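You operate a simulated robot arm through the tools that you are given. There is no shell and no other tool.

Carry out the task below with a simulated two-armed robot. There is one attempt and no reset: what you move stays moved.

## Task
Dye the top of the beige felt pad and put it back.
Fine: black jar, orange brush; seat the pad on the wooden board for it; put brush and lid back. A coat counts when it lies all over at full strength: go over it till it gets no stronger.

It is judged by the outcome, as a careful person would: the job done as asked, and still so three seconds after it is handed in. It fails if anything else is knocked over, pushed out of place, dropped, spilled or broken. A push-on lid holds only when it is set on centred and level and pressed home; a screw cap is set on level and turned clockwise until tight.

## Robot
Two 7-joint arms with fingered hands on one trunk that stands fixed in place. Base frame: the origin is at the foot of the trunk, x ahead of it, y to its left, z up. Readings come in m, rad, newtons and seconds.
The left shoulder is at [0.055, 0.158, 1.143], the right one opposite. With the tool pointing down near the work surface each hand reaches from about 0.42 to 0.84 m from the base axis, measured 20 degrees to its own side. Payload 4 kg a hand.
Tool frame (each hand has its own): the origin (TCP) lies between the finger pads and is the grasp point; the fingertips stand 0.03 m ahead of it; z points along the fingers, y is the line along which they close. The gripper opens to 0.104 m. The gripper's body begins 0.035 m behind the TCP. The gripper is a hand of 4 fingers: y runs from the thumb to the fingers, the wrist lies at [-0.015, -0.104, -0.178] in the tool frame, and closing takes about 1.5 s.
Orientation is that of the tool frame in the base frame, as a unit quaternion [x, y, z, w]. With the fingers straight down and the wrist toward the robot, the tool's x, y and z point along [0, 1, 0], [1, 0, 0] and [0, 0, -1] of the base frame.

## Interface
- The arms move only by the tool move_arm. It takes "left_series", "right_series" or both (then of equal length, played together; a hand with none holds still); each is text: rows parted by semicolons, each of 7 numbers parted by spaces: the gripper command, from -1 (shut) to 1 (fully open), values between in proportion, then the shift along the tool's x, y, z in m, then the turn, a rotation vector about the tool's x, y, z in degrees. In form: claw tx ty tz rx ry rz; .... A call has 1 to 20 rows; each row shifts and turns the commanded pose from where the row before left it, along the tool's axes as they then stand. Rows are played at 5 a second. More than 0.05 m and 0.15 rad between two rows, or a gripper value outside its range, and nothing of the call is played. Where a pose cannot be reached the arm comes as near as it can. A force on the tool above 40 N (or 10 N above the force at the start of the call, whichever is more), or a blocked arm, ends the call early, and 0.2 s more pass. Each finger travels about 0.045 m/s and halts on what it meets, pressing with about 24 N; the grip force reading is that of the motor and also rises with nothing between the fingers. The clock runs only during rows and for 0.2 s after the last one: add rows that do not move to give the fingers time. It gives the time, the measured TCP pose, the force on the tool (base axes), the opening and the grip force at its end, in the units of the frame above (readings bear some noise), with the torque about the TCP (base axes, N m) and any sound that the robot's microphone picked up.
- Cameras (640 x 400 px; columns grow to the right, rows downward): "scene" is now at [0.1322, -0.0402, 1.3356]; the picture's right is [-0.41, -0.91, 0.01], its down [-0.36, 0.16, -0.92] and it looks along [0.84, -0.38, -0.39] (base axes); focal length 336 px, centre (320, 200). "left" rides on the left gripper at [-0.061, -0.092, -0.13] in its tool frame; the picture's right is [-0.81, -0.28, 0.52], its down [0.53, -0.71, 0.45] and it looks along [0.24, 0.64, 0.72] (tool axes); focal length 275 px, centre (320, 200). "right" rides on the right gripper at [0.061, -0.092, -0.13] in its tool frame; the picture's right is [-0.81, 0.27, -0.52], its down [-0.53, -0.71, 0.46] and it looks along [-0.24, 0.64, 0.72] (tool axes); focal length 275 px, centre (320, 200). There is no depth. A picture from a camera that has moved, and an enlarged one, comes with that camera's place and axes in the base frame and with its lens.
- get_image(camera): a new picture of that camera. No time passes.
- lift_body(by): slides the trunk up (or, below 0, down) by that many m; the arms and the scene camera ride with it, the base frame stays. It gives what a move gives, with no picture.
- set_grasp(shape, hand): the hand has 4 fingers and takes this shape, open, in about a second: jaw (thumb against the fingers, like two jaws); tri (thumb and two fingers); tip (a fingertip pinch); poke (one finger out to press); point (the index stretched); flat (the hand flat); cup (the hand cupped); fist (a fist). The gripper value then closes the fingers along that shape, each until it touches; the sizes above hold for jaw. It gives what a move gives, with no picture.
- aim_head(pan, tilt): turns the head with the scene camera to pan (to the left, within 1.396 rad either way) and tilt (down, from -0.506 to 1.204), counted from straight ahead of the robot. It gives what a move gives.
- zoom(camera, box): a new picture of the part [left, top, right, bottom] of that camera's present view, enlarged. No time passes.
- finish_job(): hands the job in; it is judged then, once.

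Nothing tells you positions but the pictures and the camera data. Unless the task says otherwise, let go and move clear before handing in.

The tools are called after "Call:" as name(argument=value, ...) on one line, values as JSON. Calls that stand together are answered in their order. move_arm: Moves the arms, as the interface text tells. Its arguments: {"type":"object","properties":{"left_series":{"type":"string"},"right_series":{"type":"string"}},"required":[]} The other tools are called the same way: lift_body (by) slides the trunk up or down; set_grasp (shape, hand) gives the hand a shape; aim_head (pan, tilt) turns the head that bears the scene camera; get_image (camera) takes a picture; zoom (camera, box) takes an enlarged picture of a part of a camera's view; finish_job () hands the job in.

At the start:

```text
time_s: 0.0
left_tool_pos: [0.5256, -0.0428, 1.2117]
left_tool_rot: [0.707, 0.707, 0.0, -0.001]
left_force: [0.7, -0.4, 0.1]
left_wrist_torque: [0.0, -0.01, 0.0]
left_gripper_width: 0.1038
left_finger_force: 0.0
left_shape: jaw
right_tool_pos: [0.3472, -0.3906, 1.1884]
right_tool_rot: [0.708, 0.706, -0.001, -0.001]
right_force: [0.0, -0.4, 0.0]
right_wrist_torque: [0.0, 0.01, -0.02]
right_gripper_width: 0.1037
right_finger_force: 0.1
right_shape: jaw
trunk travel left (down, up): [-0.35, 0.157]
head pan, tilt: [-0.428, 0.389]
```

scene: 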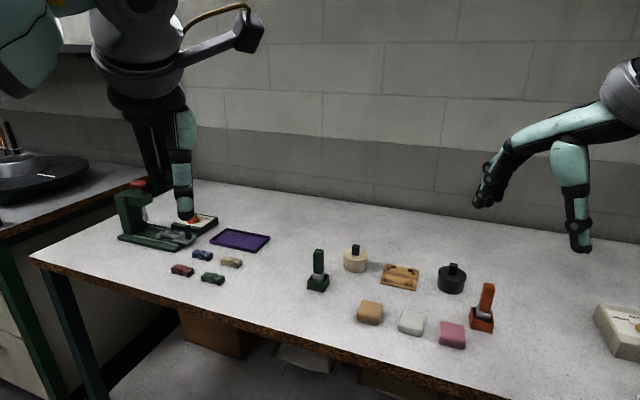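
right: 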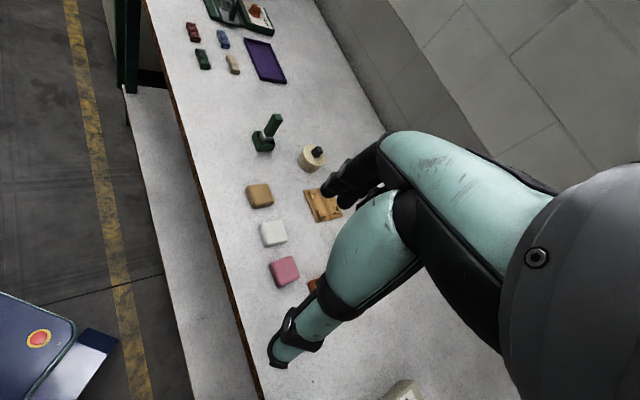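
left: 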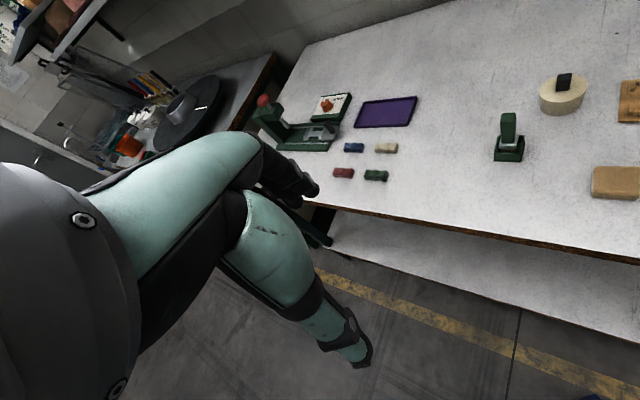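

I see a table with two jars (cream and black, each with a knobbed lid), a green and an orange brush in stands, a wooden board and three pads (tan/beige, white, pink). I'll look closer before moving.

Call:
zoom(camera="scene", box=[280, 220, 520, 370])

Call:
zoom(camera="scene", box=[420, 240, 520, 360])

Call:
zoom(camera="scene", box=[340, 240, 460, 340])

Call:
zoom(camera="right", box=[220, 90, 400, 310])

```text
2.67 times, centred on (400, 295) of scene
camera zoom: at [0.1322, -0.0402, 1.3356], right [-0.41, -0.91, 0.01], down [-0.36, 0.16, -0.92], along [0.84, -0.38, -0.39], focal length 897 px, centre (107, -53)
```

zoom: 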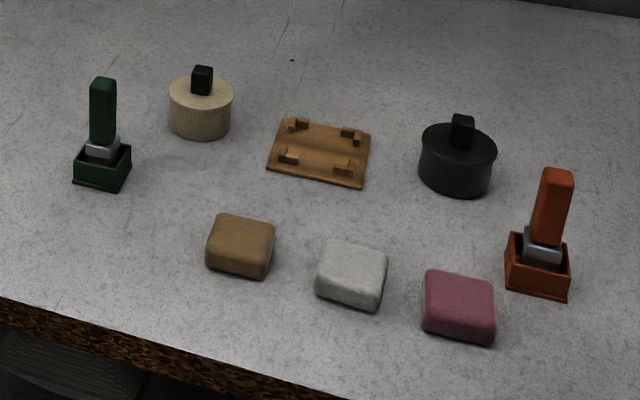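

```text
3.33 times, centred on (470, 300) of scene
camera zoom: at [0.1322, -0.0402, 1.3356], right [-0.41, -0.91, 0.01], down [-0.36, 0.16, -0.92], along [0.84, -0.38, -0.39], focal length 1122 px, centre (-180, -133)
```

zoom: 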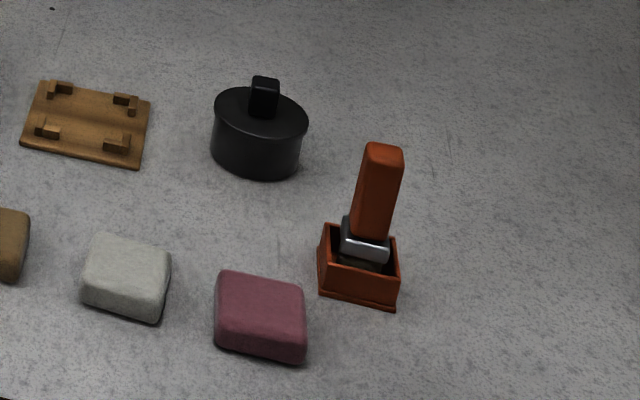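

```text
4.00 times, centred on (400, 290) of scene
camera zoom: at [0.1322, -0.0402, 1.3356], right [-0.41, -0.91, 0.01], down [-0.36, 0.16, -0.92], along [0.84, -0.38, -0.39], focal length 1346 px, centre (0, -160)
```

zoom: 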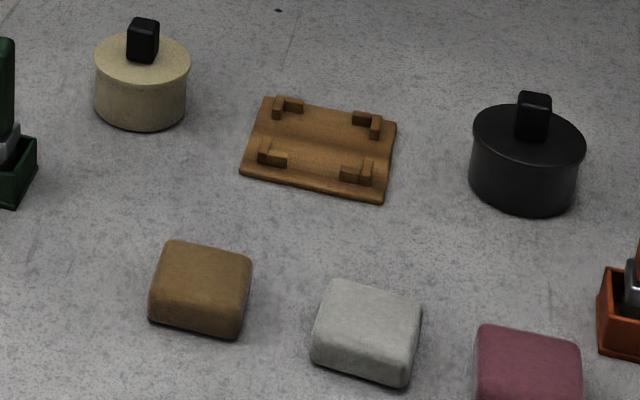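

```text
1.82 times, centred on (310, 200) of right
camera zoom: at [0.2555, -0.3289, 1.3182], right [0.27, -0.81, 0.52], down [-0.72, -0.53, -0.45], along [0.64, -0.25, -0.73], focal length 500 px, centre (338, 200)
```

zoom: 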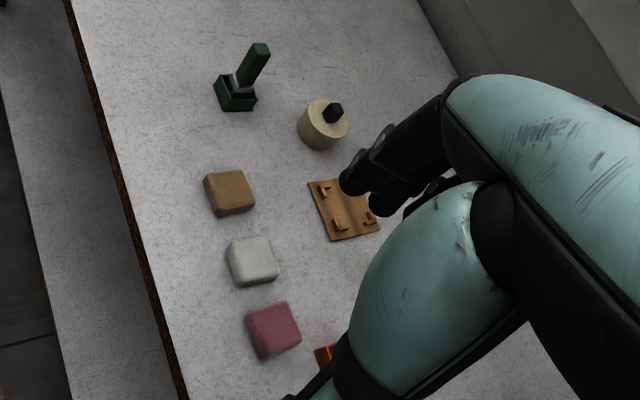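

The work area (beige pad ≈ (0.60,-0.37), board ≈ (0.70,-0.52), black jar ≈ (0.62,-0.61), orange brush ≈ (0.50,-0.58)) lies on the right arm's side. I'll aim the head at it for a better look.

Call:
aim_head(pan=-0.68, tilt=0.62)

```text
time_s: 0.8
left_tool_pos: [0.5104, -0.0438, 1.217]
left_tool_rot: [0.707, 0.707, 0.005, 0.006]
left_force: [-0.8, 0.4, 0.2]
left_wrist_torque: [0.01, 0.01, 0.02]
left_gripper_width: 0.1039
left_finger_force: 0.0
left_shape: jaw
right_tool_pos: [0.333, -0.3893, 1.1941]
right_tool_rot: [0.709, 0.706, 0.005, 0.003]
right_force: [-0.3, 0.3, -0.8]
right_wrist_torque: [0.02, -0.01, 0.03]
right_gripper_width: 0.104
right_finger_force: 0.1
right_shape: jaw
trunk travel left (down, up): [-0.35, 0.157]
head pan, tilt: [-0.681, 0.62]
```

The head now points at the work area. I'll take pictures.

Call:
get_image(camera="scene")

Call:
zoom(camera="scene", box=[180, 130, 420, 280])

```text
taken
camera scene: at [0.115, -0.0567, 1.3151], right [-0.63, -0.78, 0.01], down [-0.46, 0.36, -0.81], along [0.63, -0.51, -0.59], focal length 336 px, centre (320, 200)
```

scene: 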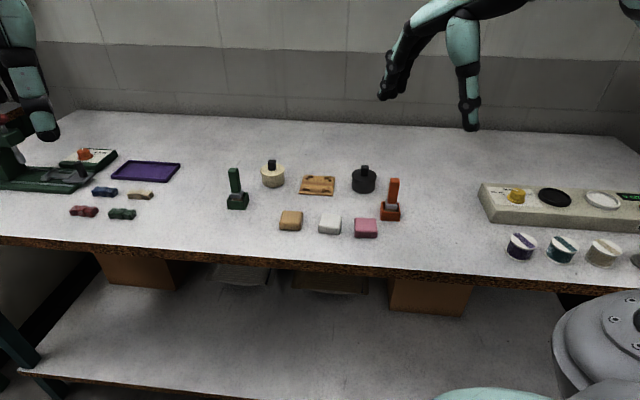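

```text
2.67 times, centred on (300, 205) of scene
camera zoom: at [0.115, -0.0567, 1.3151], right [-0.63, -0.78, 0.01], down [-0.46, 0.36, -0.81], along [0.63, -0.51, -0.59], focal length 897 px, centre (373, 187)
```

zoom: 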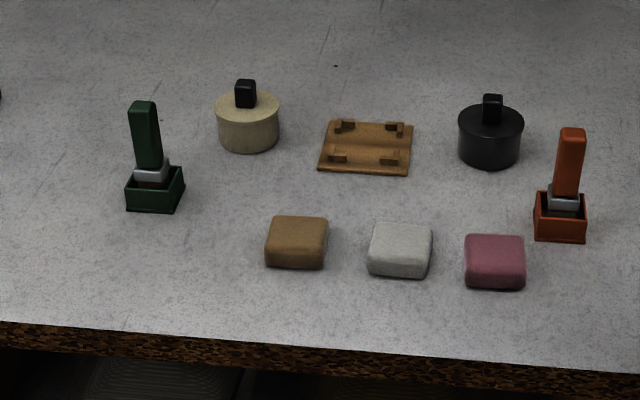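

The row of items runs roughly along base direction [-0.63,-0.78] (table edge is oblique). I'll shift the right hand sideways so its wrist camera can view the work items unobstructed.

Call:
move_arm(right_series="1 -0.05 0 0 0 0 0; 1 -0.05 0 0 0 0 0; 1 -0.05 0 0 0 0 0; 1 -0.05 0 0 0 0 0; 1 -0.03 0 0.03 0 0 0; 1 0 0 0 0 0 0; 1 0 0 0 0 0 0")

Call:
get_image(camera="right")

Call:
get_image(camera="scene")

```text
time_s: 2.4
left_tool_pos: [0.5127, -0.0438, 1.2169]
left_tool_rot: [0.707, 0.707, 0.004, 0.004]
left_force: [-0.6, 0.6, -0.3]
left_wrist_torque: [0.01, -0.02, 0.02]
left_gripper_width: 0.1039
left_finger_force: 0.0
left_shape: jaw
right_tool_pos: [0.3324, -0.6237, 1.1633]
right_tool_rot: [0.708, 0.706, 0.004, 0.002]
right_force: [0.0, -0.5, 0.8]
right_wrist_torque: [-0.01, 0.02, 0.0]
right_gripper_width: 0.1037
right_finger_force: 0.0
right_shape: jaw
trunk travel left (down, up): [-0.35, 0.157]
head pan, tilt: [-0.681, 0.62]
```

```text
taken
camera right: at [0.2416, -0.5613, 1.2927], right [0.27, -0.81, 0.52], down [-0.71, -0.53, -0.46], along [0.65, -0.24, -0.72], focal length 275 px, centre (320, 200)
```

right: 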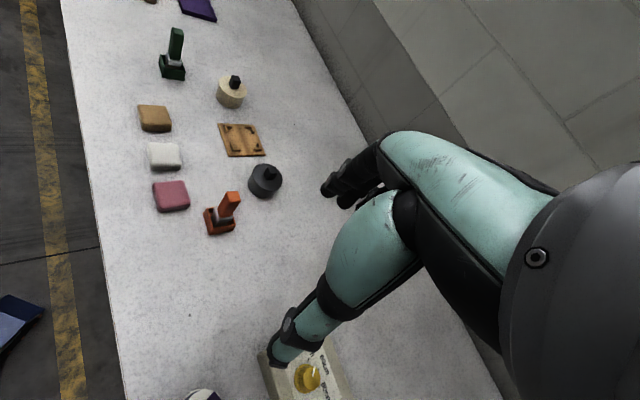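

```text
taken
camera scene: at [0.1157, -0.0572, 1.315], right [-0.63, -0.78, 0.01], down [-0.46, 0.37, -0.81], along [0.62, -0.51, -0.59], focal length 336 px, centre (320, 200)
```

scene: 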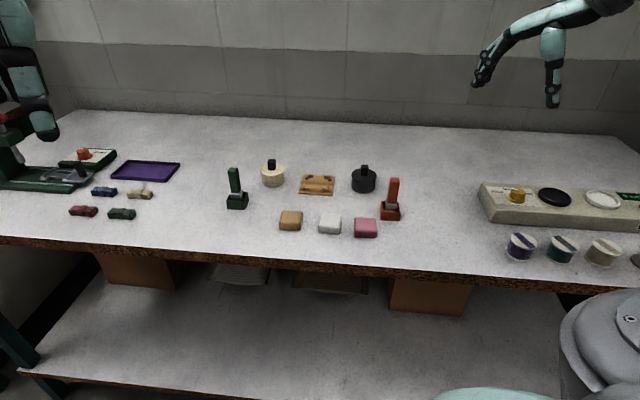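

Now I have a good wrist view of all the items; zooming both for precise triangulation.

Call:
zoom(camera="right", box=[120, 90, 312, 210])

Call:
zoom(camera="right", box=[140, 145, 300, 245])

Call:
zoom(camera="scene", box=[260, 155, 420, 255])

```text
3.33 times, centred on (216, 150) of right
camera zoom: at [0.2416, -0.5613, 1.2927], right [0.27, -0.81, 0.52], down [-0.71, -0.53, -0.46], along [0.65, -0.24, -0.72], focal length 918 px, centre (667, 367)
```

zoom: 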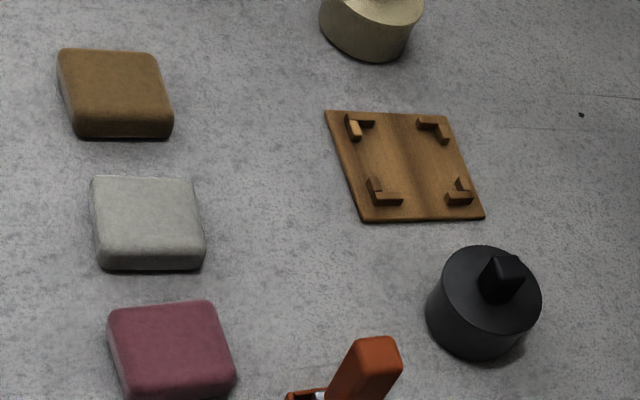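

```text
4.00 times, centred on (220, 195) of right
camera zoom: at [0.2416, -0.5613, 1.2927], right [0.27, -0.81, 0.52], down [-0.71, -0.53, -0.46], along [0.65, -0.24, -0.72], focal length 1101 px, centre (720, 220)
```

zoom: 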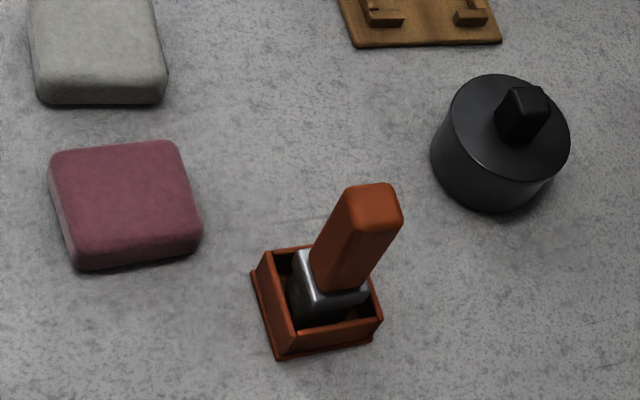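

```text
4.00 times, centred on (340, 205) of scene
camera zoom: at [0.1157, -0.0572, 1.315], right [-0.63, -0.78, 0.01], down [-0.46, 0.37, -0.81], along [0.62, -0.51, -0.59], focal length 1346 px, centre (240, 180)
```

zoom: 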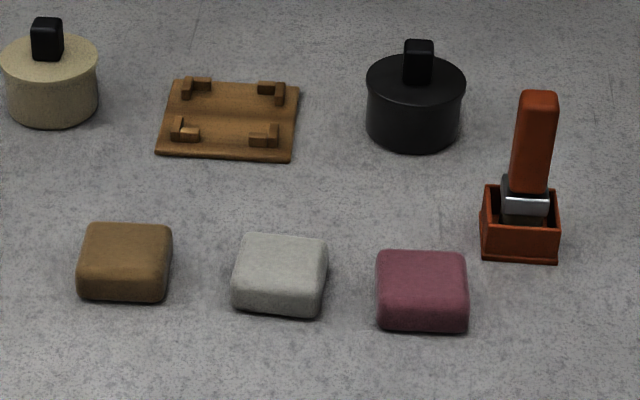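

Triangulation gives: table z≈0.835, beige pad ≈ (0.584,-0.363), board centre ≈ (0.668,-0.500) turned about 45°, black jar lid ≈ (0.593,-0.585, 0.875), orange handle top ≈ (0.477,-0.552, 0.938). I'll bring the right hand above the beige pad and yaw it about 44° to line up with the pad edges.

Call:
move_arm(right_series="1 0.029 0.0279 0.0158 0 0 0; 1 0.029 0.0279 0.0158 0 0 0; 1 0.029 0.0279 0.0158 0 0 0; 1 0.029 0.0279 0.0158 0 0 0; 1 0.029 0.0279 0.0158 0 0 0; 1 0.029 0.0279 0.0158 0 0 0; 1 0.029 0.0279 0.0158 0 0 0; 1 0.029 0.0279 0.0158 0 0 0; 1 0.029 0.0279 0.0158 0 0 0; 1 0 0 0 0 0 7.4; 1 0 0 0 0 0 7.4; 1 0 0 0 0 0 7.4; 1 0 0 0 0 0 7.4; 1 0 0 0 0 0 7.4; 1 0 0 0 0 0 7.4; 1 0 0 0 0 0 0; 1 0 0 0 0 0 0; 1 0 0 0 0 0 0")

Call:
get_image(camera="right")

Call:
get_image(camera="scene")

```text
time_s: 6.2
left_tool_pos: [0.5123, -0.0448, 1.2177]
left_tool_rot: [0.707, 0.707, 0.004, 0.003]
left_force: [0.7, 0.6, 0.1]
left_wrist_torque: [-0.03, -0.02, -0.04]
left_gripper_width: 0.1036
left_finger_force: 0.1
left_shape: jaw
right_tool_pos: [0.5852, -0.3605, 1.021]
right_tool_rot: [0.923, 0.386, 0.005, 0.002]
right_force: [-0.1, 0.8, -0.6]
right_wrist_torque: [0.0, -0.02, 0.0]
right_gripper_width: 0.104
right_finger_force: 0.1
right_shape: jaw
trunk travel left (down, up): [-0.35, 0.157]
head pan, tilt: [-0.681, 0.62]
```

```text
taken
camera right: at [0.5621, -0.2517, 1.1524], right [-0.38, -0.77, 0.51], down [-0.88, 0.12, -0.47], along [0.3, -0.63, -0.72], focal length 275 px, centre (320, 200)
```

right: 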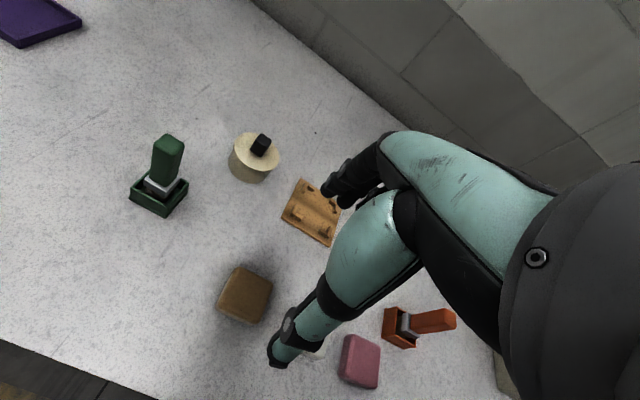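

```text
taken
camera scene: at [0.1161, -0.057, 1.315], right [-0.63, -0.78, 0.01], down [-0.46, 0.37, -0.81], along [0.62, -0.51, -0.59], focal length 336 px, centre (320, 200)
```

scene: 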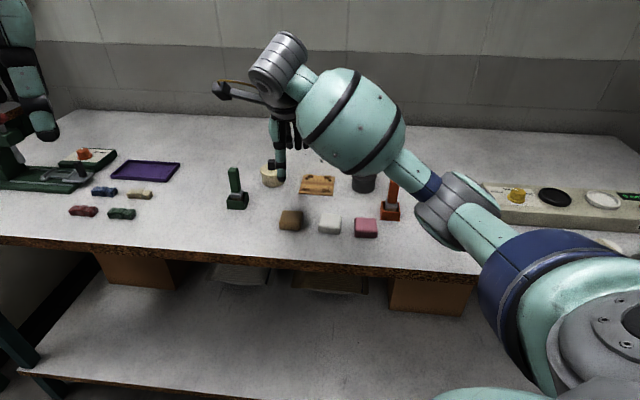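

The hand is above the pad area. I'll zoom the wrist view to find the exact pad orientation and the board details.

Call:
zoom(camera="right", box=[200, 240, 328, 320])

Call:
zoom(camera="right", box=[260, 170, 356, 250])

Call:
zoom(camera="scene", box=[250, 130, 410, 250])

```text
5.00 times, centred on (264, 280) of right
camera zoom: at [0.5621, -0.2517, 1.1524], right [-0.38, -0.77, 0.51], down [-0.88, 0.12, -0.47], along [0.3, -0.63, -0.72], focal length 1376 px, centre (600, -200)
```

zoom: 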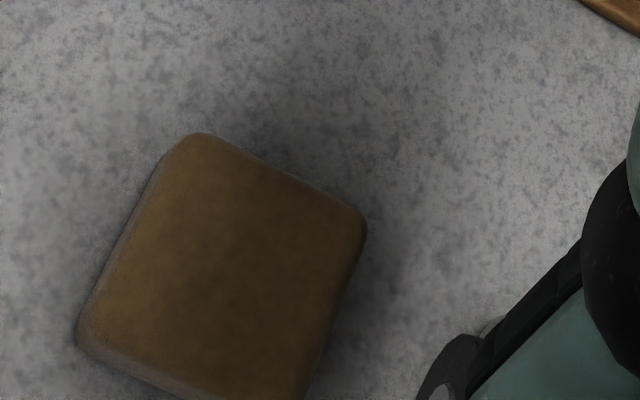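

```text
5.00 times, centred on (308, 210) of right
camera zoom: at [0.5621, -0.2517, 1.1524], right [-0.38, -0.77, 0.51], down [-0.88, 0.12, -0.47], along [0.3, -0.63, -0.72], focal length 1376 px, centre (380, 150)
```

zoom: 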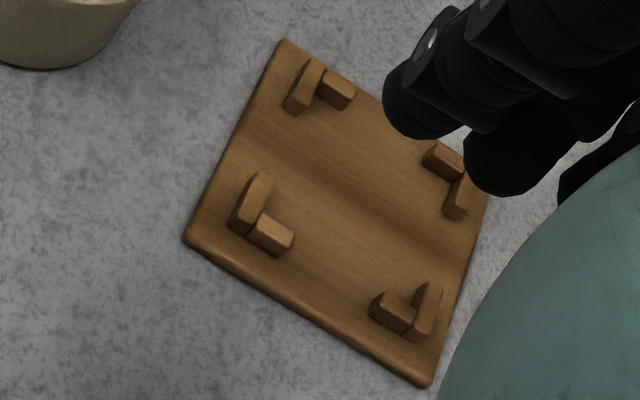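

```text
3.33 times, centred on (330, 190) of scene
camera zoom: at [0.1161, -0.057, 1.315], right [-0.63, -0.78, 0.01], down [-0.46, 0.37, -0.81], along [0.62, -0.51, -0.59], focal length 1122 px, centre (287, 233)
```

zoom: 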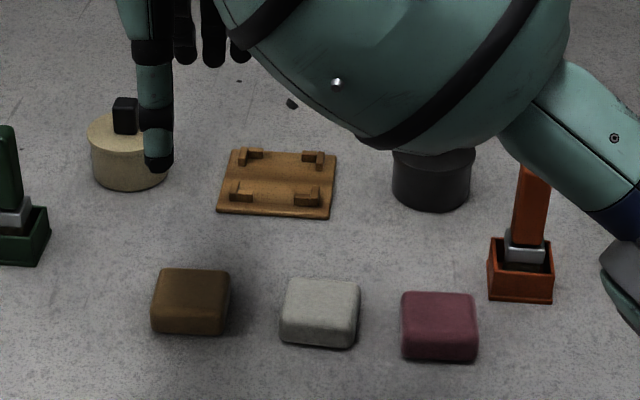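

The thumb and three fingers are visible above the pad. I'll zoom in on the hand to understand the finger layout relative to the pad.

Call:
zoom(camera="scene", box=[230, 90, 326, 190])

Call:
zoom(camera="right", box=[240, 120, 440, 370])

```text
4.00 times, centred on (278, 140) of scene
camera zoom: at [0.1161, -0.057, 1.315], right [-0.63, -0.78, 0.01], down [-0.46, 0.37, -0.81], along [0.62, -0.51, -0.59], focal length 1346 px, centre (488, 440)
```

zoom: 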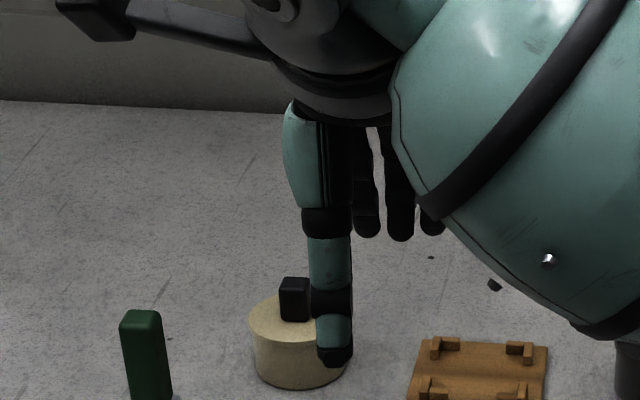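

```text
1.60 times, centred on (340, 245) of right
camera zoom: at [0.5621, -0.2517, 1.1524], right [-0.38, -0.77, 0.51], down [-0.88, 0.12, -0.47], along [0.3, -0.63, -0.72], focal length 440 px, centre (288, 128)
```

zoom: 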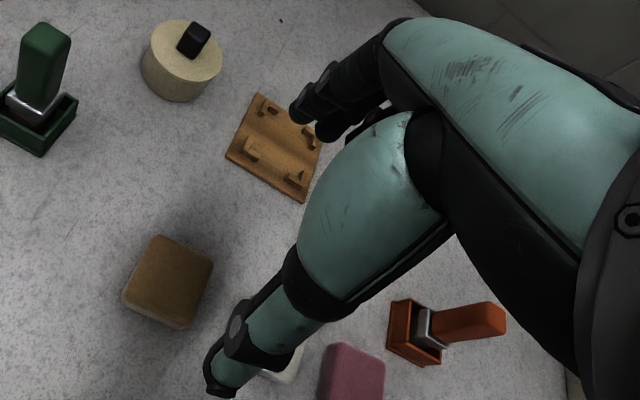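

The scene camera predicts the thumb position well, so I trust it: pad centre ≈ (0.587,-0.364). I'll descend partway, fixing a small tilt, and check again.

Call:
move_arm(right_series="1 -0.001 0.004 0.025 0.44 -0.44 0; 1 0 0 0.025 0 0 0; 1 0 0 0.025 0 0 0; 1 0 0 0.02 0 0 0; 1 0 0 0 0 0 0; 1 0 0 0 0 0 0")

Call:
get_image(camera="right")

Call:
zoom(camera="scene", box=[230, 140, 390, 260])

```text
time_s: 7.6
left_tool_pos: [0.5115, -0.0438, 1.2175]
left_tool_rot: [0.707, 0.707, 0.004, 0.003]
left_force: [-0.3, 0.4, 0.4]
left_wrist_torque: [0.04, 0.01, -0.02]
left_gripper_width: 0.1038
left_finger_force: 0.0
left_shape: jaw
right_tool_pos: [0.5869, -0.3634, 0.9272]
right_tool_rot: [0.923, 0.386, 0.0, 0.0]
right_force: [0.0, -0.8, 0.6]
right_wrist_torque: [0.02, 0.0, 0.01]
right_gripper_width: 0.1038
right_finger_force: 0.0
right_shape: jaw
trunk travel left (down, up): [-0.35, 0.157]
head pan, tilt: [-0.681, 0.62]
```

```text
taken
camera right: at [0.5658, -0.2557, 1.0579], right [-0.37, -0.77, 0.52], down [-0.88, 0.12, -0.46], along [0.29, -0.63, -0.72], focal length 275 px, centre (320, 200)
```

right: 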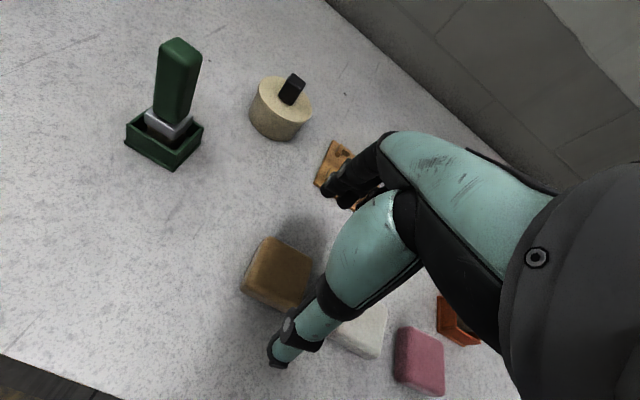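

```text
3.33 times, centred on (310, 200) of scene
camera zoom: at [0.116, -0.057, 1.315], right [-0.63, -0.78, 0.01], down [-0.46, 0.37, -0.81], along [0.62, -0.51, -0.59], focal length 1122 px, centre (353, 200)
```

zoom: 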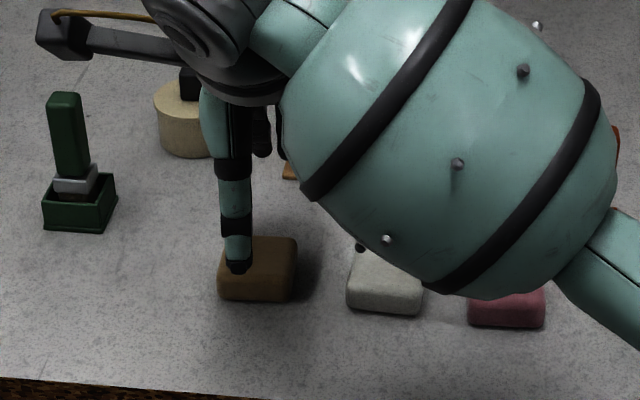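

The hand is aligned over the pad within a few mm. I'll descend further in small steps, watching force.

Call:
move_arm(right_series="1 0 0 0.015 0 0 0; 1 0 0 0.015 0 0 0; 1 0 0 0.012 0 0 0; 1 0 0 0 0 0 0; 1 0 0 0 0 0 0")

Call:
zoom(camera="right", box=[220, 200, 380, 390])

Call:
zoom(camera="scene", box=[260, 180, 340, 240])

```text
time_s: 8.8
left_tool_pos: [0.5122, -0.044, 1.2169]
left_tool_rot: [0.706, 0.708, 0.004, 0.004]
left_force: [0.0, 0.3, 0.0]
left_wrist_torque: [0.01, -0.03, 0.0]
left_gripper_width: 0.1036
left_finger_force: 0.0
left_shape: jaw
right_tool_pos: [0.5875, -0.3646, 0.8867]
right_tool_rot: [0.922, 0.386, 0.0, 0.0]
right_force: [-0.5, 0.2, -0.2]
right_wrist_torque: [0.01, 0.0, 0.01]
right_gripper_width: 0.1036
right_finger_force: 0.1
right_shape: jaw
trunk travel left (down, up): [-0.35, 0.157]
head pan, tilt: [-0.681, 0.62]
```

```text
2.11 times, centred on (300, 295) of right
camera zoom: at [0.566, -0.2554, 1.017], right [-0.37, -0.77, 0.52], down [-0.88, 0.12, -0.46], along [0.29, -0.63, -0.72], focal length 580 px, centre (362, 0)
```

zoom: 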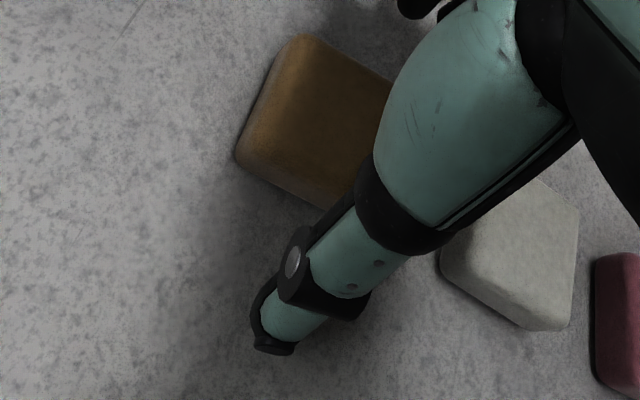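

```text
6.67 times, centred on (300, 210) of scene
camera zoom: at [0.1161, -0.057, 1.315], right [-0.63, -0.78, 0.01], down [-0.46, 0.37, -0.81], along [0.62, -0.51, -0.59], focal length 2243 px, centre (453, 133)
```

zoom: 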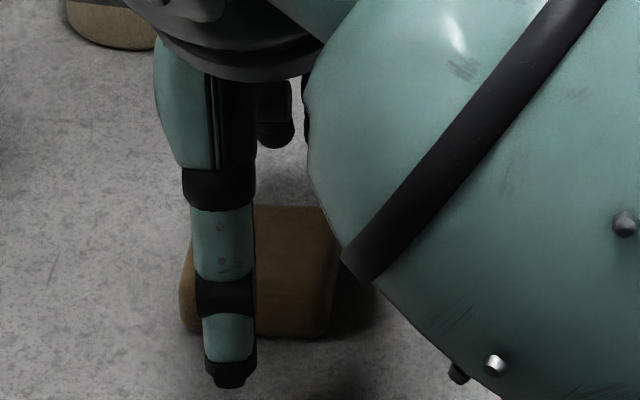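

Thumb is about 4 mm left of the pad centre line, which balances the three fingers well. Lowering another ~10 mm, then closing the hand.

Call:
move_arm(right_series="1 0 0 0.005 0 0 0; 1 0 0 0.004 0 0 0; 1 0 0 0 0 0 0; 1 0 0 0 0 0 0")

Call:
zoom(camera="scene", box=[260, 180, 340, 240])

```text
time_s: 9.8
left_tool_pos: [0.5123, -0.0443, 1.2183]
left_tool_rot: [0.707, 0.707, 0.005, 0.004]
left_force: [0.4, -0.6, 0.2]
left_wrist_torque: [-0.04, 0.0, 0.02]
left_gripper_width: 0.1043
left_finger_force: 0.0
left_shape: jaw
right_tool_pos: [0.5865, -0.3627, 0.8778]
right_tool_rot: [0.922, 0.386, -0.001, 0.0]
right_force: [0.1, 0.0, 0.2]
right_wrist_torque: [0.03, 0.0, -0.02]
right_gripper_width: 0.104
right_finger_force: 0.1
right_shape: jaw
trunk travel left (down, up): [-0.35, 0.157]
head pan, tilt: [-0.681, 0.62]
```

```text
6.67 times, centred on (300, 210) of scene
camera zoom: at [0.1161, -0.057, 1.315], right [-0.63, -0.78, 0.01], down [-0.46, 0.37, -0.81], along [0.62, -0.51, -0.59], focal length 2243 px, centre (453, 133)
```

zoom: 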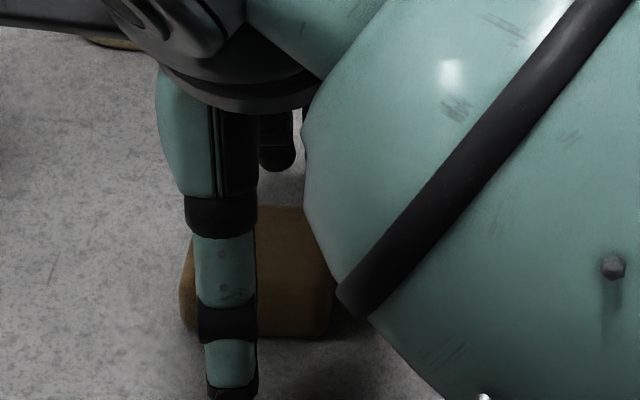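

Height looks right (fingertips ≈ 13 mm above the table). Closing the hand on the pad.

Call:
move_arm(right_series="0.5 0 0 0.002 0 0 0; 0.2 0 0 0 0 0 0; 0 0 0 0 0 0 0; -0.2 0 0 0 0 0 0; -0.5 0 0 0 0 0 0; -1 0 0 0 0 0 0; -1 0 0 0 0 0 0; -1 0 0 0 0 0 0; -1 0 0 0 0 0 0")

Call:
zoom(camera="scene", box=[260, 180, 340, 240])

Call:
get_image(camera="right")

```text
time_s: 11.8
left_tool_pos: [0.5125, -0.0423, 1.2177]
left_tool_rot: [0.707, 0.707, 0.004, 0.004]
left_force: [-0.3, 0.7, 0.0]
left_wrist_torque: [-0.01, -0.05, 0.0]
left_gripper_width: 0.1039
left_finger_force: 0.1
left_shape: jaw
right_tool_pos: [0.5889, -0.3643, 0.8743]
right_tool_rot: [0.922, 0.387, 0.0, 0.0]
right_force: [0.2, 1.0, 0.5]
right_wrist_torque: [0.02, -0.02, 0.03]
right_gripper_width: 0.0428
right_finger_force: 23.9
right_shape: jaw
trunk travel left (down, up): [-0.35, 0.157]
head pan, tilt: [-0.681, 0.62]
```

```text
6.67 times, centred on (300, 210) of scene
camera zoom: at [0.1161, -0.057, 1.315], right [-0.63, -0.78, 0.01], down [-0.46, 0.37, -0.81], along [0.62, -0.51, -0.59], focal length 2243 px, centre (453, 133)
```

zoom: 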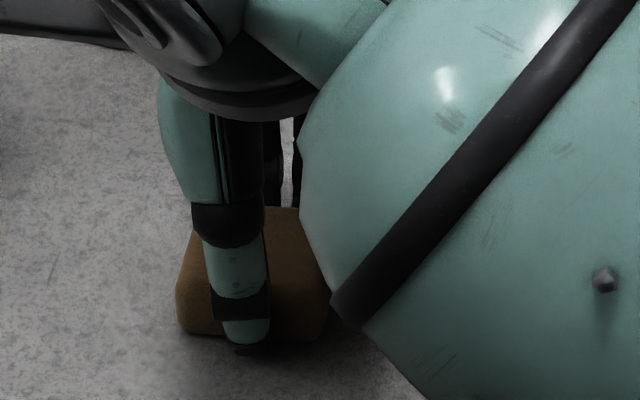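

```text
taken
camera right: at [0.5658, -0.255, 1.005], right [-0.37, -0.77, 0.52], down [-0.88, 0.12, -0.46], along [0.29, -0.63, -0.72], focal length 275 px, centre (320, 200)
```

right: 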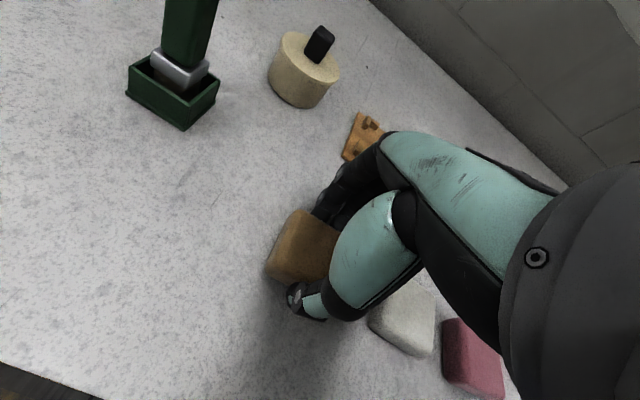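

Gripped at 42.8 mm with full grip force. Lifting slowly to check that the pad comes along.

Call:
move_arm(right_series="-1 0 0 -0.01 0 0 0; -1 0 0 -0.015 0 0 0; -1 0 0 -0.02 0 0 0; -1 0 0 -0.02 0 0 0; -1 0 0 0 0 0 0; -1 0 0 0 0 0 0")

Call:
zoom(camera="scene", box=[230, 140, 390, 260])

Call:
zoom(camera="right", box=[230, 160, 400, 340])

```text
time_s: 13.2
left_tool_pos: [0.5115, -0.0433, 1.2173]
left_tool_rot: [0.707, 0.707, 0.005, 0.004]
left_force: [0.0, -0.8, 0.3]
left_wrist_torque: [0.0, 0.03, -0.01]
left_gripper_width: 0.1039
left_finger_force: 0.1
left_shape: jaw
right_tool_pos: [0.5877, -0.3617, 0.9402]
right_tool_rot: [0.922, 0.387, 0.0, 0.0]
right_force: [0.6, 0.7, -0.2]
right_wrist_torque: [0.0, 0.01, 0.01]
right_gripper_width: 0.0425
right_finger_force: 24.0
right_shape: jaw
trunk travel left (down, up): [-0.35, 0.157]
head pan, tilt: [-0.681, 0.62]
```

```text
3.33 times, centred on (310, 200) of scene
camera zoom: at [0.1161, -0.0569, 1.315], right [-0.63, -0.78, 0.01], down [-0.46, 0.37, -0.81], along [0.62, -0.51, -0.59], focal length 1122 px, centre (353, 200)
```

zoom: 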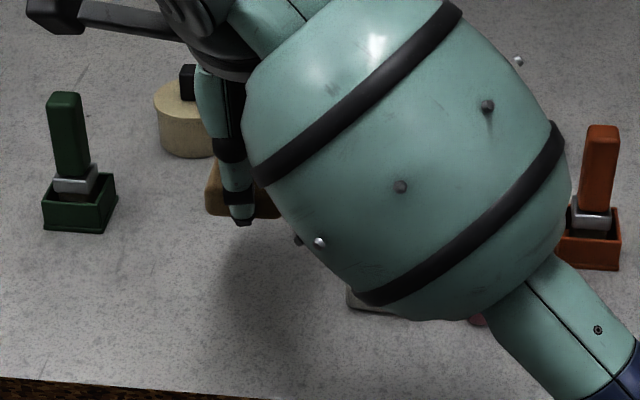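

```text
2.22 times, centred on (315, 250) of right
camera zoom: at [0.5673, -0.254, 1.0715], right [-0.37, -0.77, 0.52], down [-0.88, 0.12, -0.46], along [0.29, -0.63, -0.72], focal length 612 px, centre (331, 89)
```

zoom: 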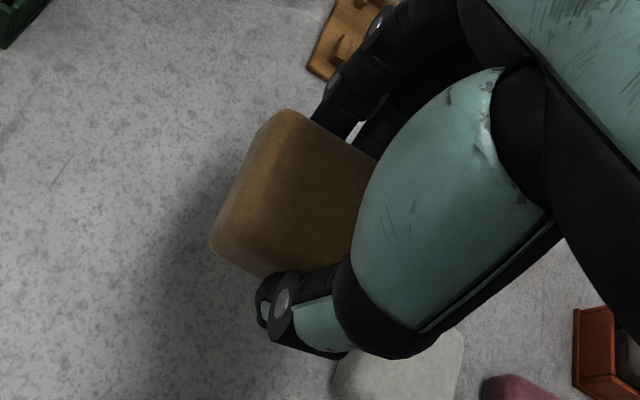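

The pad is held and lifted. Now moving it over the wooden board at safe height.

Call:
move_arm(right_series="-1 -0.0096 0.039 0 0 0 0; -1 -0.0096 0.039 0 0 0 0; -1 -0.0096 0.039 0 0 0 0; -1 -0.0096 0.039 0 0 0 0; -1 0 0 0 0 0 0; -1 0 0 0 0 0 0; -1 0 0 0 0 0 0")

Call:
get_image(camera="right")

Call:
zoom(camera="right", box=[230, 160, 390, 320])

Call:
get_image(camera="scene")

Call:
get_image(camera="left")

```text
time_s: 14.8
left_tool_pos: [0.513, -0.0436, 1.2174]
left_tool_rot: [0.707, 0.707, 0.004, 0.004]
left_force: [0.3, -0.2, 0.1]
left_wrist_torque: [0.0, 0.01, 0.02]
left_gripper_width: 0.1041
left_finger_force: 0.0
left_shape: jaw
right_tool_pos: [0.6732, -0.5009, 0.9363]
right_tool_rot: [0.922, 0.386, 0.0, 0.0]
right_force: [-0.2, 0.0, -0.1]
right_wrist_torque: [-0.02, -0.03, -0.01]
right_gripper_width: 0.0426
right_finger_force: 23.6
right_shape: jaw
trunk travel left (down, up): [-0.35, 0.157]
head pan, tilt: [-0.681, 0.62]
```

```text
taken
camera right: at [0.6521, -0.3921, 1.0674], right [-0.37, -0.77, 0.52], down [-0.88, 0.12, -0.45], along [0.29, -0.63, -0.72], focal length 275 px, centre (320, 200)
```

right: 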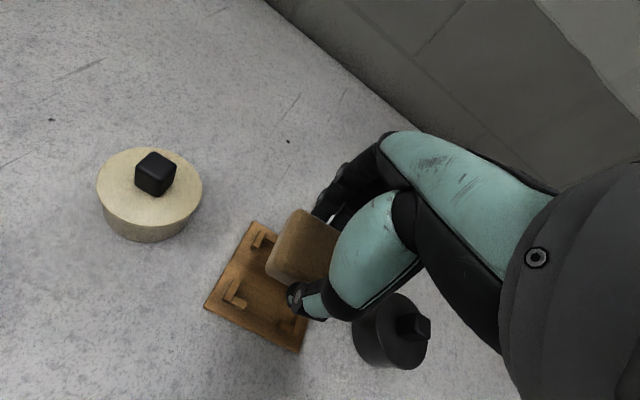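

```text
2.50 times, centred on (310, 240) of right
camera zoom: at [0.6521, -0.3921, 1.0674], right [-0.37, -0.77, 0.52], down [-0.88, 0.12, -0.45], along [0.29, -0.63, -0.72], focal length 688 px, centre (345, 100)
```

zoom: 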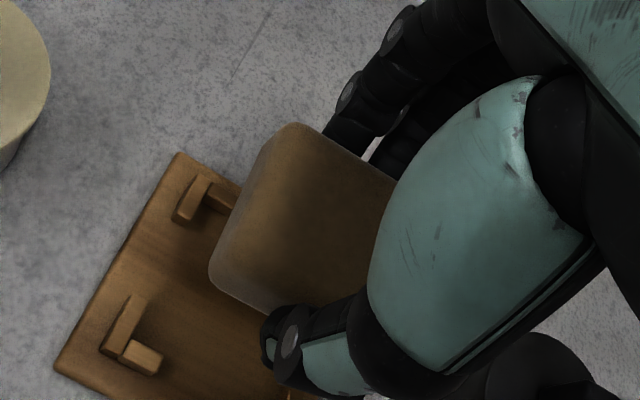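

```text
taken
camera scene: at [0.1165, -0.057, 1.315], right [-0.63, -0.78, 0.01], down [-0.46, 0.37, -0.81], along [0.62, -0.51, -0.59], focal length 336 px, centre (320, 200)
```

scene: 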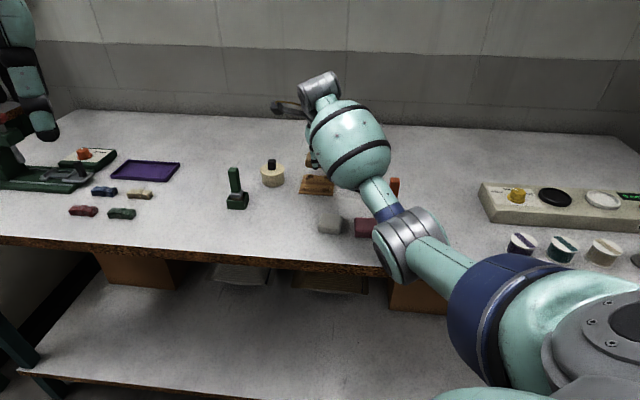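

```text
taken
camera left: at [0.4195, -0.1059, 1.348], right [-0.27, -0.81, -0.52], down [-0.71, 0.53, -0.46], along [0.65, 0.24, -0.72], focal length 275 px, centre (320, 200)
```

left: 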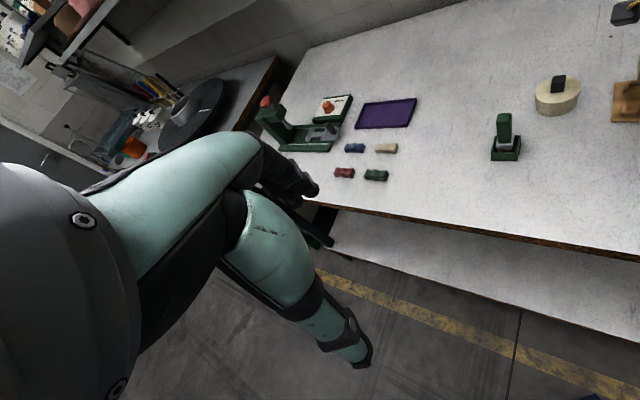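

The wrist view shows the pad's left side and the board's left corner brackets. I'll zoom in harder to measure the alignment before lowering.

Call:
zoom(camera="right", box=[250, 190, 346, 250])

Call:
zoom(camera="right", box=[225, 250, 321, 310])

Call:
zoom(camera="scene", box=[280, 140, 360, 200])

```text
6.67 times, centred on (298, 220) of right
camera zoom: at [0.6521, -0.3921, 1.0674], right [-0.37, -0.77, 0.52], down [-0.88, 0.12, -0.45], along [0.29, -0.63, -0.72], focal length 1835 px, centre (467, 67)
```

zoom: 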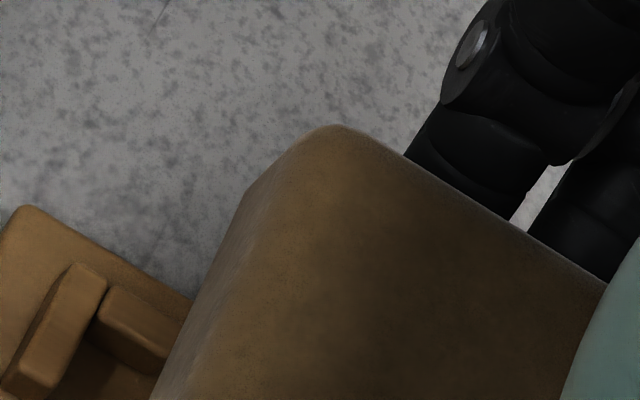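

```text
6.67 times, centred on (273, 280) of right
camera zoom: at [0.6521, -0.3921, 1.0674], right [-0.37, -0.77, 0.52], down [-0.88, 0.12, -0.45], along [0.29, -0.63, -0.72], focal length 1835 px, centre (633, -333)
```

zoom: 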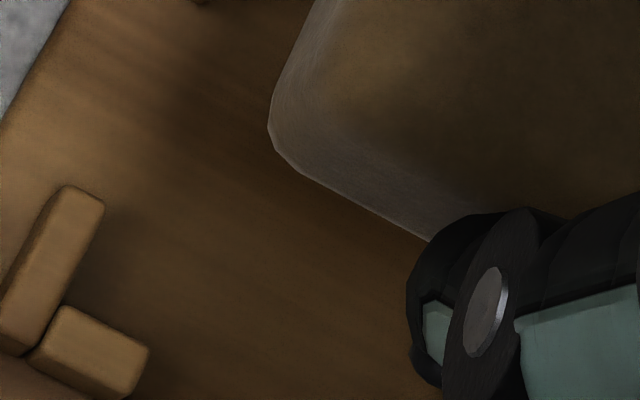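

```text
6.67 times, centred on (320, 170) of scene
camera zoom: at [0.1165, -0.057, 1.315], right [-0.63, -0.78, 0.01], down [-0.46, 0.37, -0.81], along [0.62, -0.51, -0.59], focal length 2243 px, centre (320, 400)
```

zoom: 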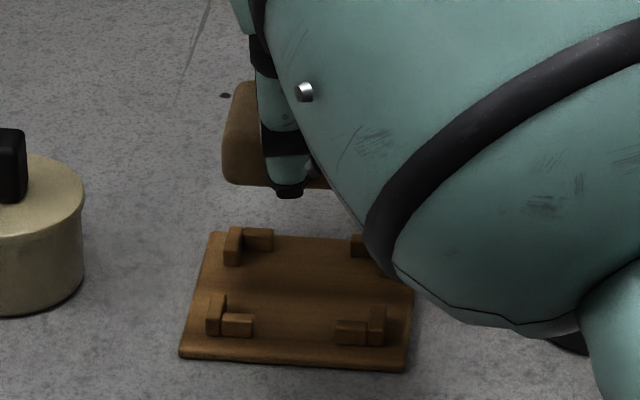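

Pad ≈47 mm across, seat between brackets ≈53 mm. I measure the pad needing about −3 mm in tool x and −1.5 mm in tool y; applying that while lowering to just above the brackets.

Call:
move_arm(right_series="-1 -0.003 -0.0016 0.01 0 0 0; -1 0 0 0.01 0 0 0; -1 0 0 0.01 0 0 0; -1 0 0 0.006 0 0 0; -1 0 0 0 0 0 0; -1 0 0 0 0 0 0")

Call:
zoom(camera="right", box=[240, 190, 352, 260])

Call:
zoom(camera="right", box=[225, 240, 337, 310])

Call:
zoom(camera="scene", box=[280, 140, 360, 200])

```text
time_s: 16.2
left_tool_pos: [0.5114, -0.0426, 1.2173]
left_tool_rot: [0.707, 0.707, 0.005, 0.003]
left_force: [0.0, -0.2, -0.6]
left_wrist_torque: [0.01, 0.02, -0.02]
left_gripper_width: 0.1038
left_finger_force: 0.0
left_shape: jaw
right_tool_pos: [0.6699, -0.5019, 0.9009]
right_tool_rot: [0.922, 0.387, 0.001, 0.0]
right_force: [0.6, 0.3, 0.2]
right_wrist_torque: [0.03, 0.01, 0.01]
right_gripper_width: 0.0426
right_finger_force: 24.6
right_shape: jaw
trunk travel left (down, up): [-0.35, 0.157]
head pan, tilt: [-0.681, 0.62]
```

```text
5.71 times, centred on (296, 225) of right
camera zoom: at [0.6475, -0.3932, 1.0325], right [-0.37, -0.77, 0.52], down [-0.88, 0.12, -0.46], along [0.29, -0.63, -0.72], focal length 1573 px, centre (457, 57)
```

zoom: 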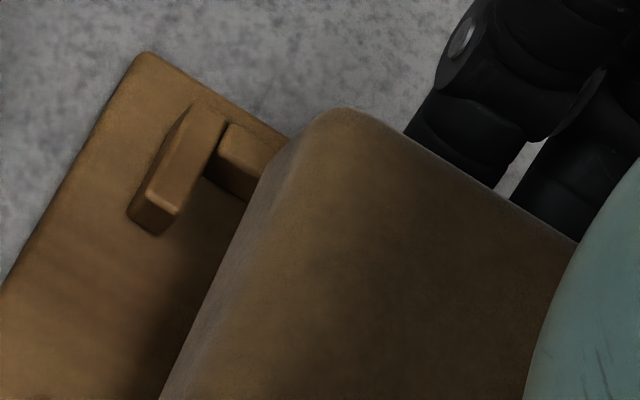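

```text
5.71 times, centred on (281, 275) of right
camera zoom: at [0.6475, -0.3932, 1.0325], right [-0.37, -0.77, 0.52], down [-0.88, 0.12, -0.46], along [0.29, -0.63, -0.72], focal length 1573 px, centre (543, -229)
```

zoom: 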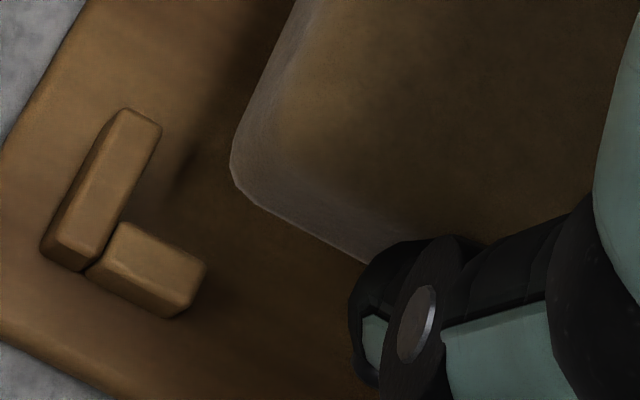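

```text
6.67 times, centred on (320, 170) of scene
camera zoom: at [0.1162, -0.0571, 1.315], right [-0.63, -0.78, 0.01], down [-0.46, 0.37, -0.81], along [0.62, -0.51, -0.59], focal length 2243 px, centre (320, 400)
```

zoom: 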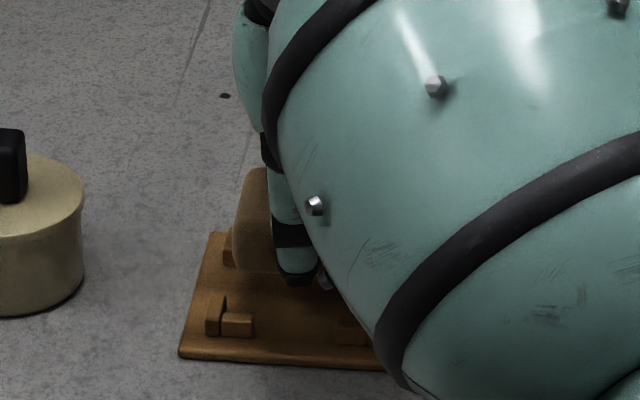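

The pad is centred in the seat within ~1 mm by my measurement. Lowering gently toward the board.

Call:
move_arm(right_series="-1 0.001 0.0005 0.005 0 0 0; -1 0 0 0.005 0 0 0; -1 0 0 0.003 0 0 0; -1 0 0 0 0 0 0; -1 0 0 0 0 0 0")

Call:
zoom(camera="right", box=[225, 190, 353, 270])

Call:
zoom(camera="right", box=[225, 240, 337, 310])

```text
time_s: 17.4
left_tool_pos: [0.5121, -0.0443, 1.2179]
left_tool_rot: [0.707, 0.707, 0.005, 0.003]
left_force: [-0.6, -0.6, 0.3]
left_wrist_torque: [-0.03, -0.05, 0.02]
left_gripper_width: 0.1038
left_finger_force: 0.2
left_shape: jaw
right_tool_pos: [0.6708, -0.5011, 0.8896]
right_tool_rot: [0.922, 0.387, -0.001, 0.0]
right_force: [-0.9, 1.3, 0.9]
right_wrist_torque: [-0.01, -0.02, 0.01]
right_gripper_width: 0.0425
right_finger_force: 24.4
right_shape: jaw
trunk travel left (down, up): [-0.35, 0.157]
head pan, tilt: [-0.681, 0.62]
```

```text
5.00 times, centred on (289, 230) of right
camera zoom: at [0.6482, -0.3928, 1.0204], right [-0.37, -0.77, 0.52], down [-0.88, 0.12, -0.45], along [0.29, -0.63, -0.72], focal length 1376 px, centre (475, 50)
```

zoom: 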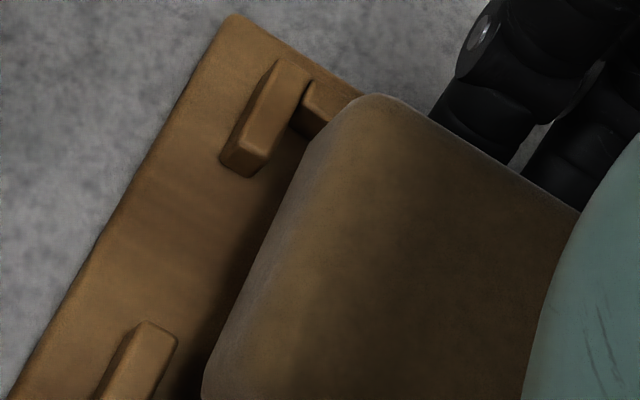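

```text
5.71 times, centred on (281, 275) of right
camera zoom: at [0.6482, -0.3928, 1.0204], right [-0.37, -0.77, 0.52], down [-0.88, 0.12, -0.45], along [0.29, -0.63, -0.72], focal length 1573 px, centre (543, -229)
```

zoom: 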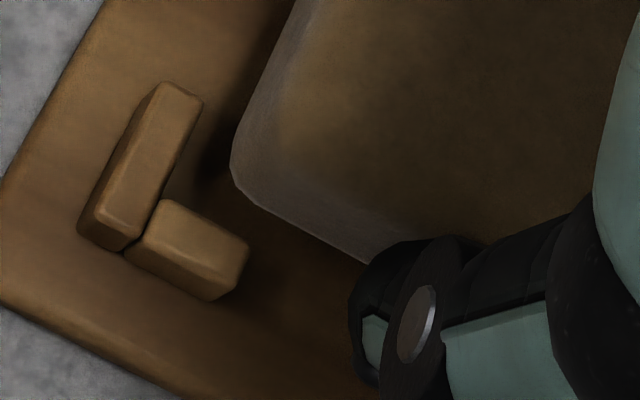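

Gaps to the brackets look even (~3–4 mm all round). Lowering the last few mm.

Call:
move_arm(right_series="-1 0 0 0.003 0 0 0; -1 0 0 0.002 0 0 0; -1 0 0 0.001 0 0 0; -1 0 0 0 0 0 0; -1 0 0 0 0 0 0")

Call:
zoom(camera="right", box=[225, 230, 353, 310])

```text
time_s: 18.6
left_tool_pos: [0.5125, -0.044, 1.2185]
left_tool_rot: [0.706, 0.708, 0.006, 0.003]
left_force: [0.5, -0.7, 0.1]
left_wrist_torque: [-0.04, -0.01, -0.02]
left_gripper_width: 0.104
left_finger_force: 0.1
left_shape: jaw
right_tool_pos: [0.6701, -0.5009, 0.8848]
right_tool_rot: [0.922, 0.387, 0.001, -0.001]
right_force: [0.1, -0.8, -0.4]
right_wrist_torque: [0.01, 0.0, 0.01]
right_gripper_width: 0.0425
right_finger_force: 24.7
right_shape: jaw
trunk travel left (down, up): [-0.35, 0.157]
head pan, tilt: [-0.681, 0.62]
```

```text
5.00 times, centred on (289, 270) of right
camera zoom: at [0.6489, -0.3933, 1.0149], right [-0.37, -0.77, 0.52], down [-0.88, 0.12, -0.46], along [0.29, -0.63, -0.72], focal length 1376 px, centre (475, -150)
```

zoom: 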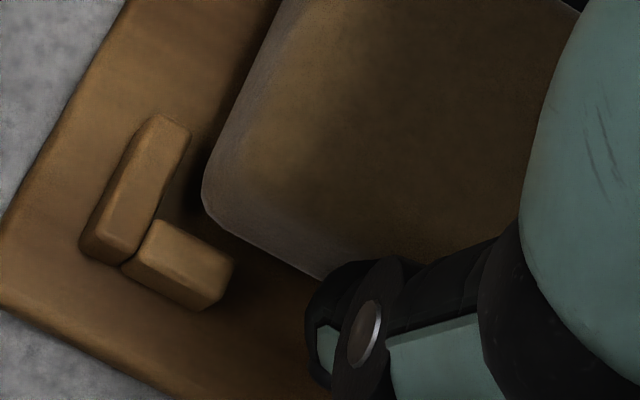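

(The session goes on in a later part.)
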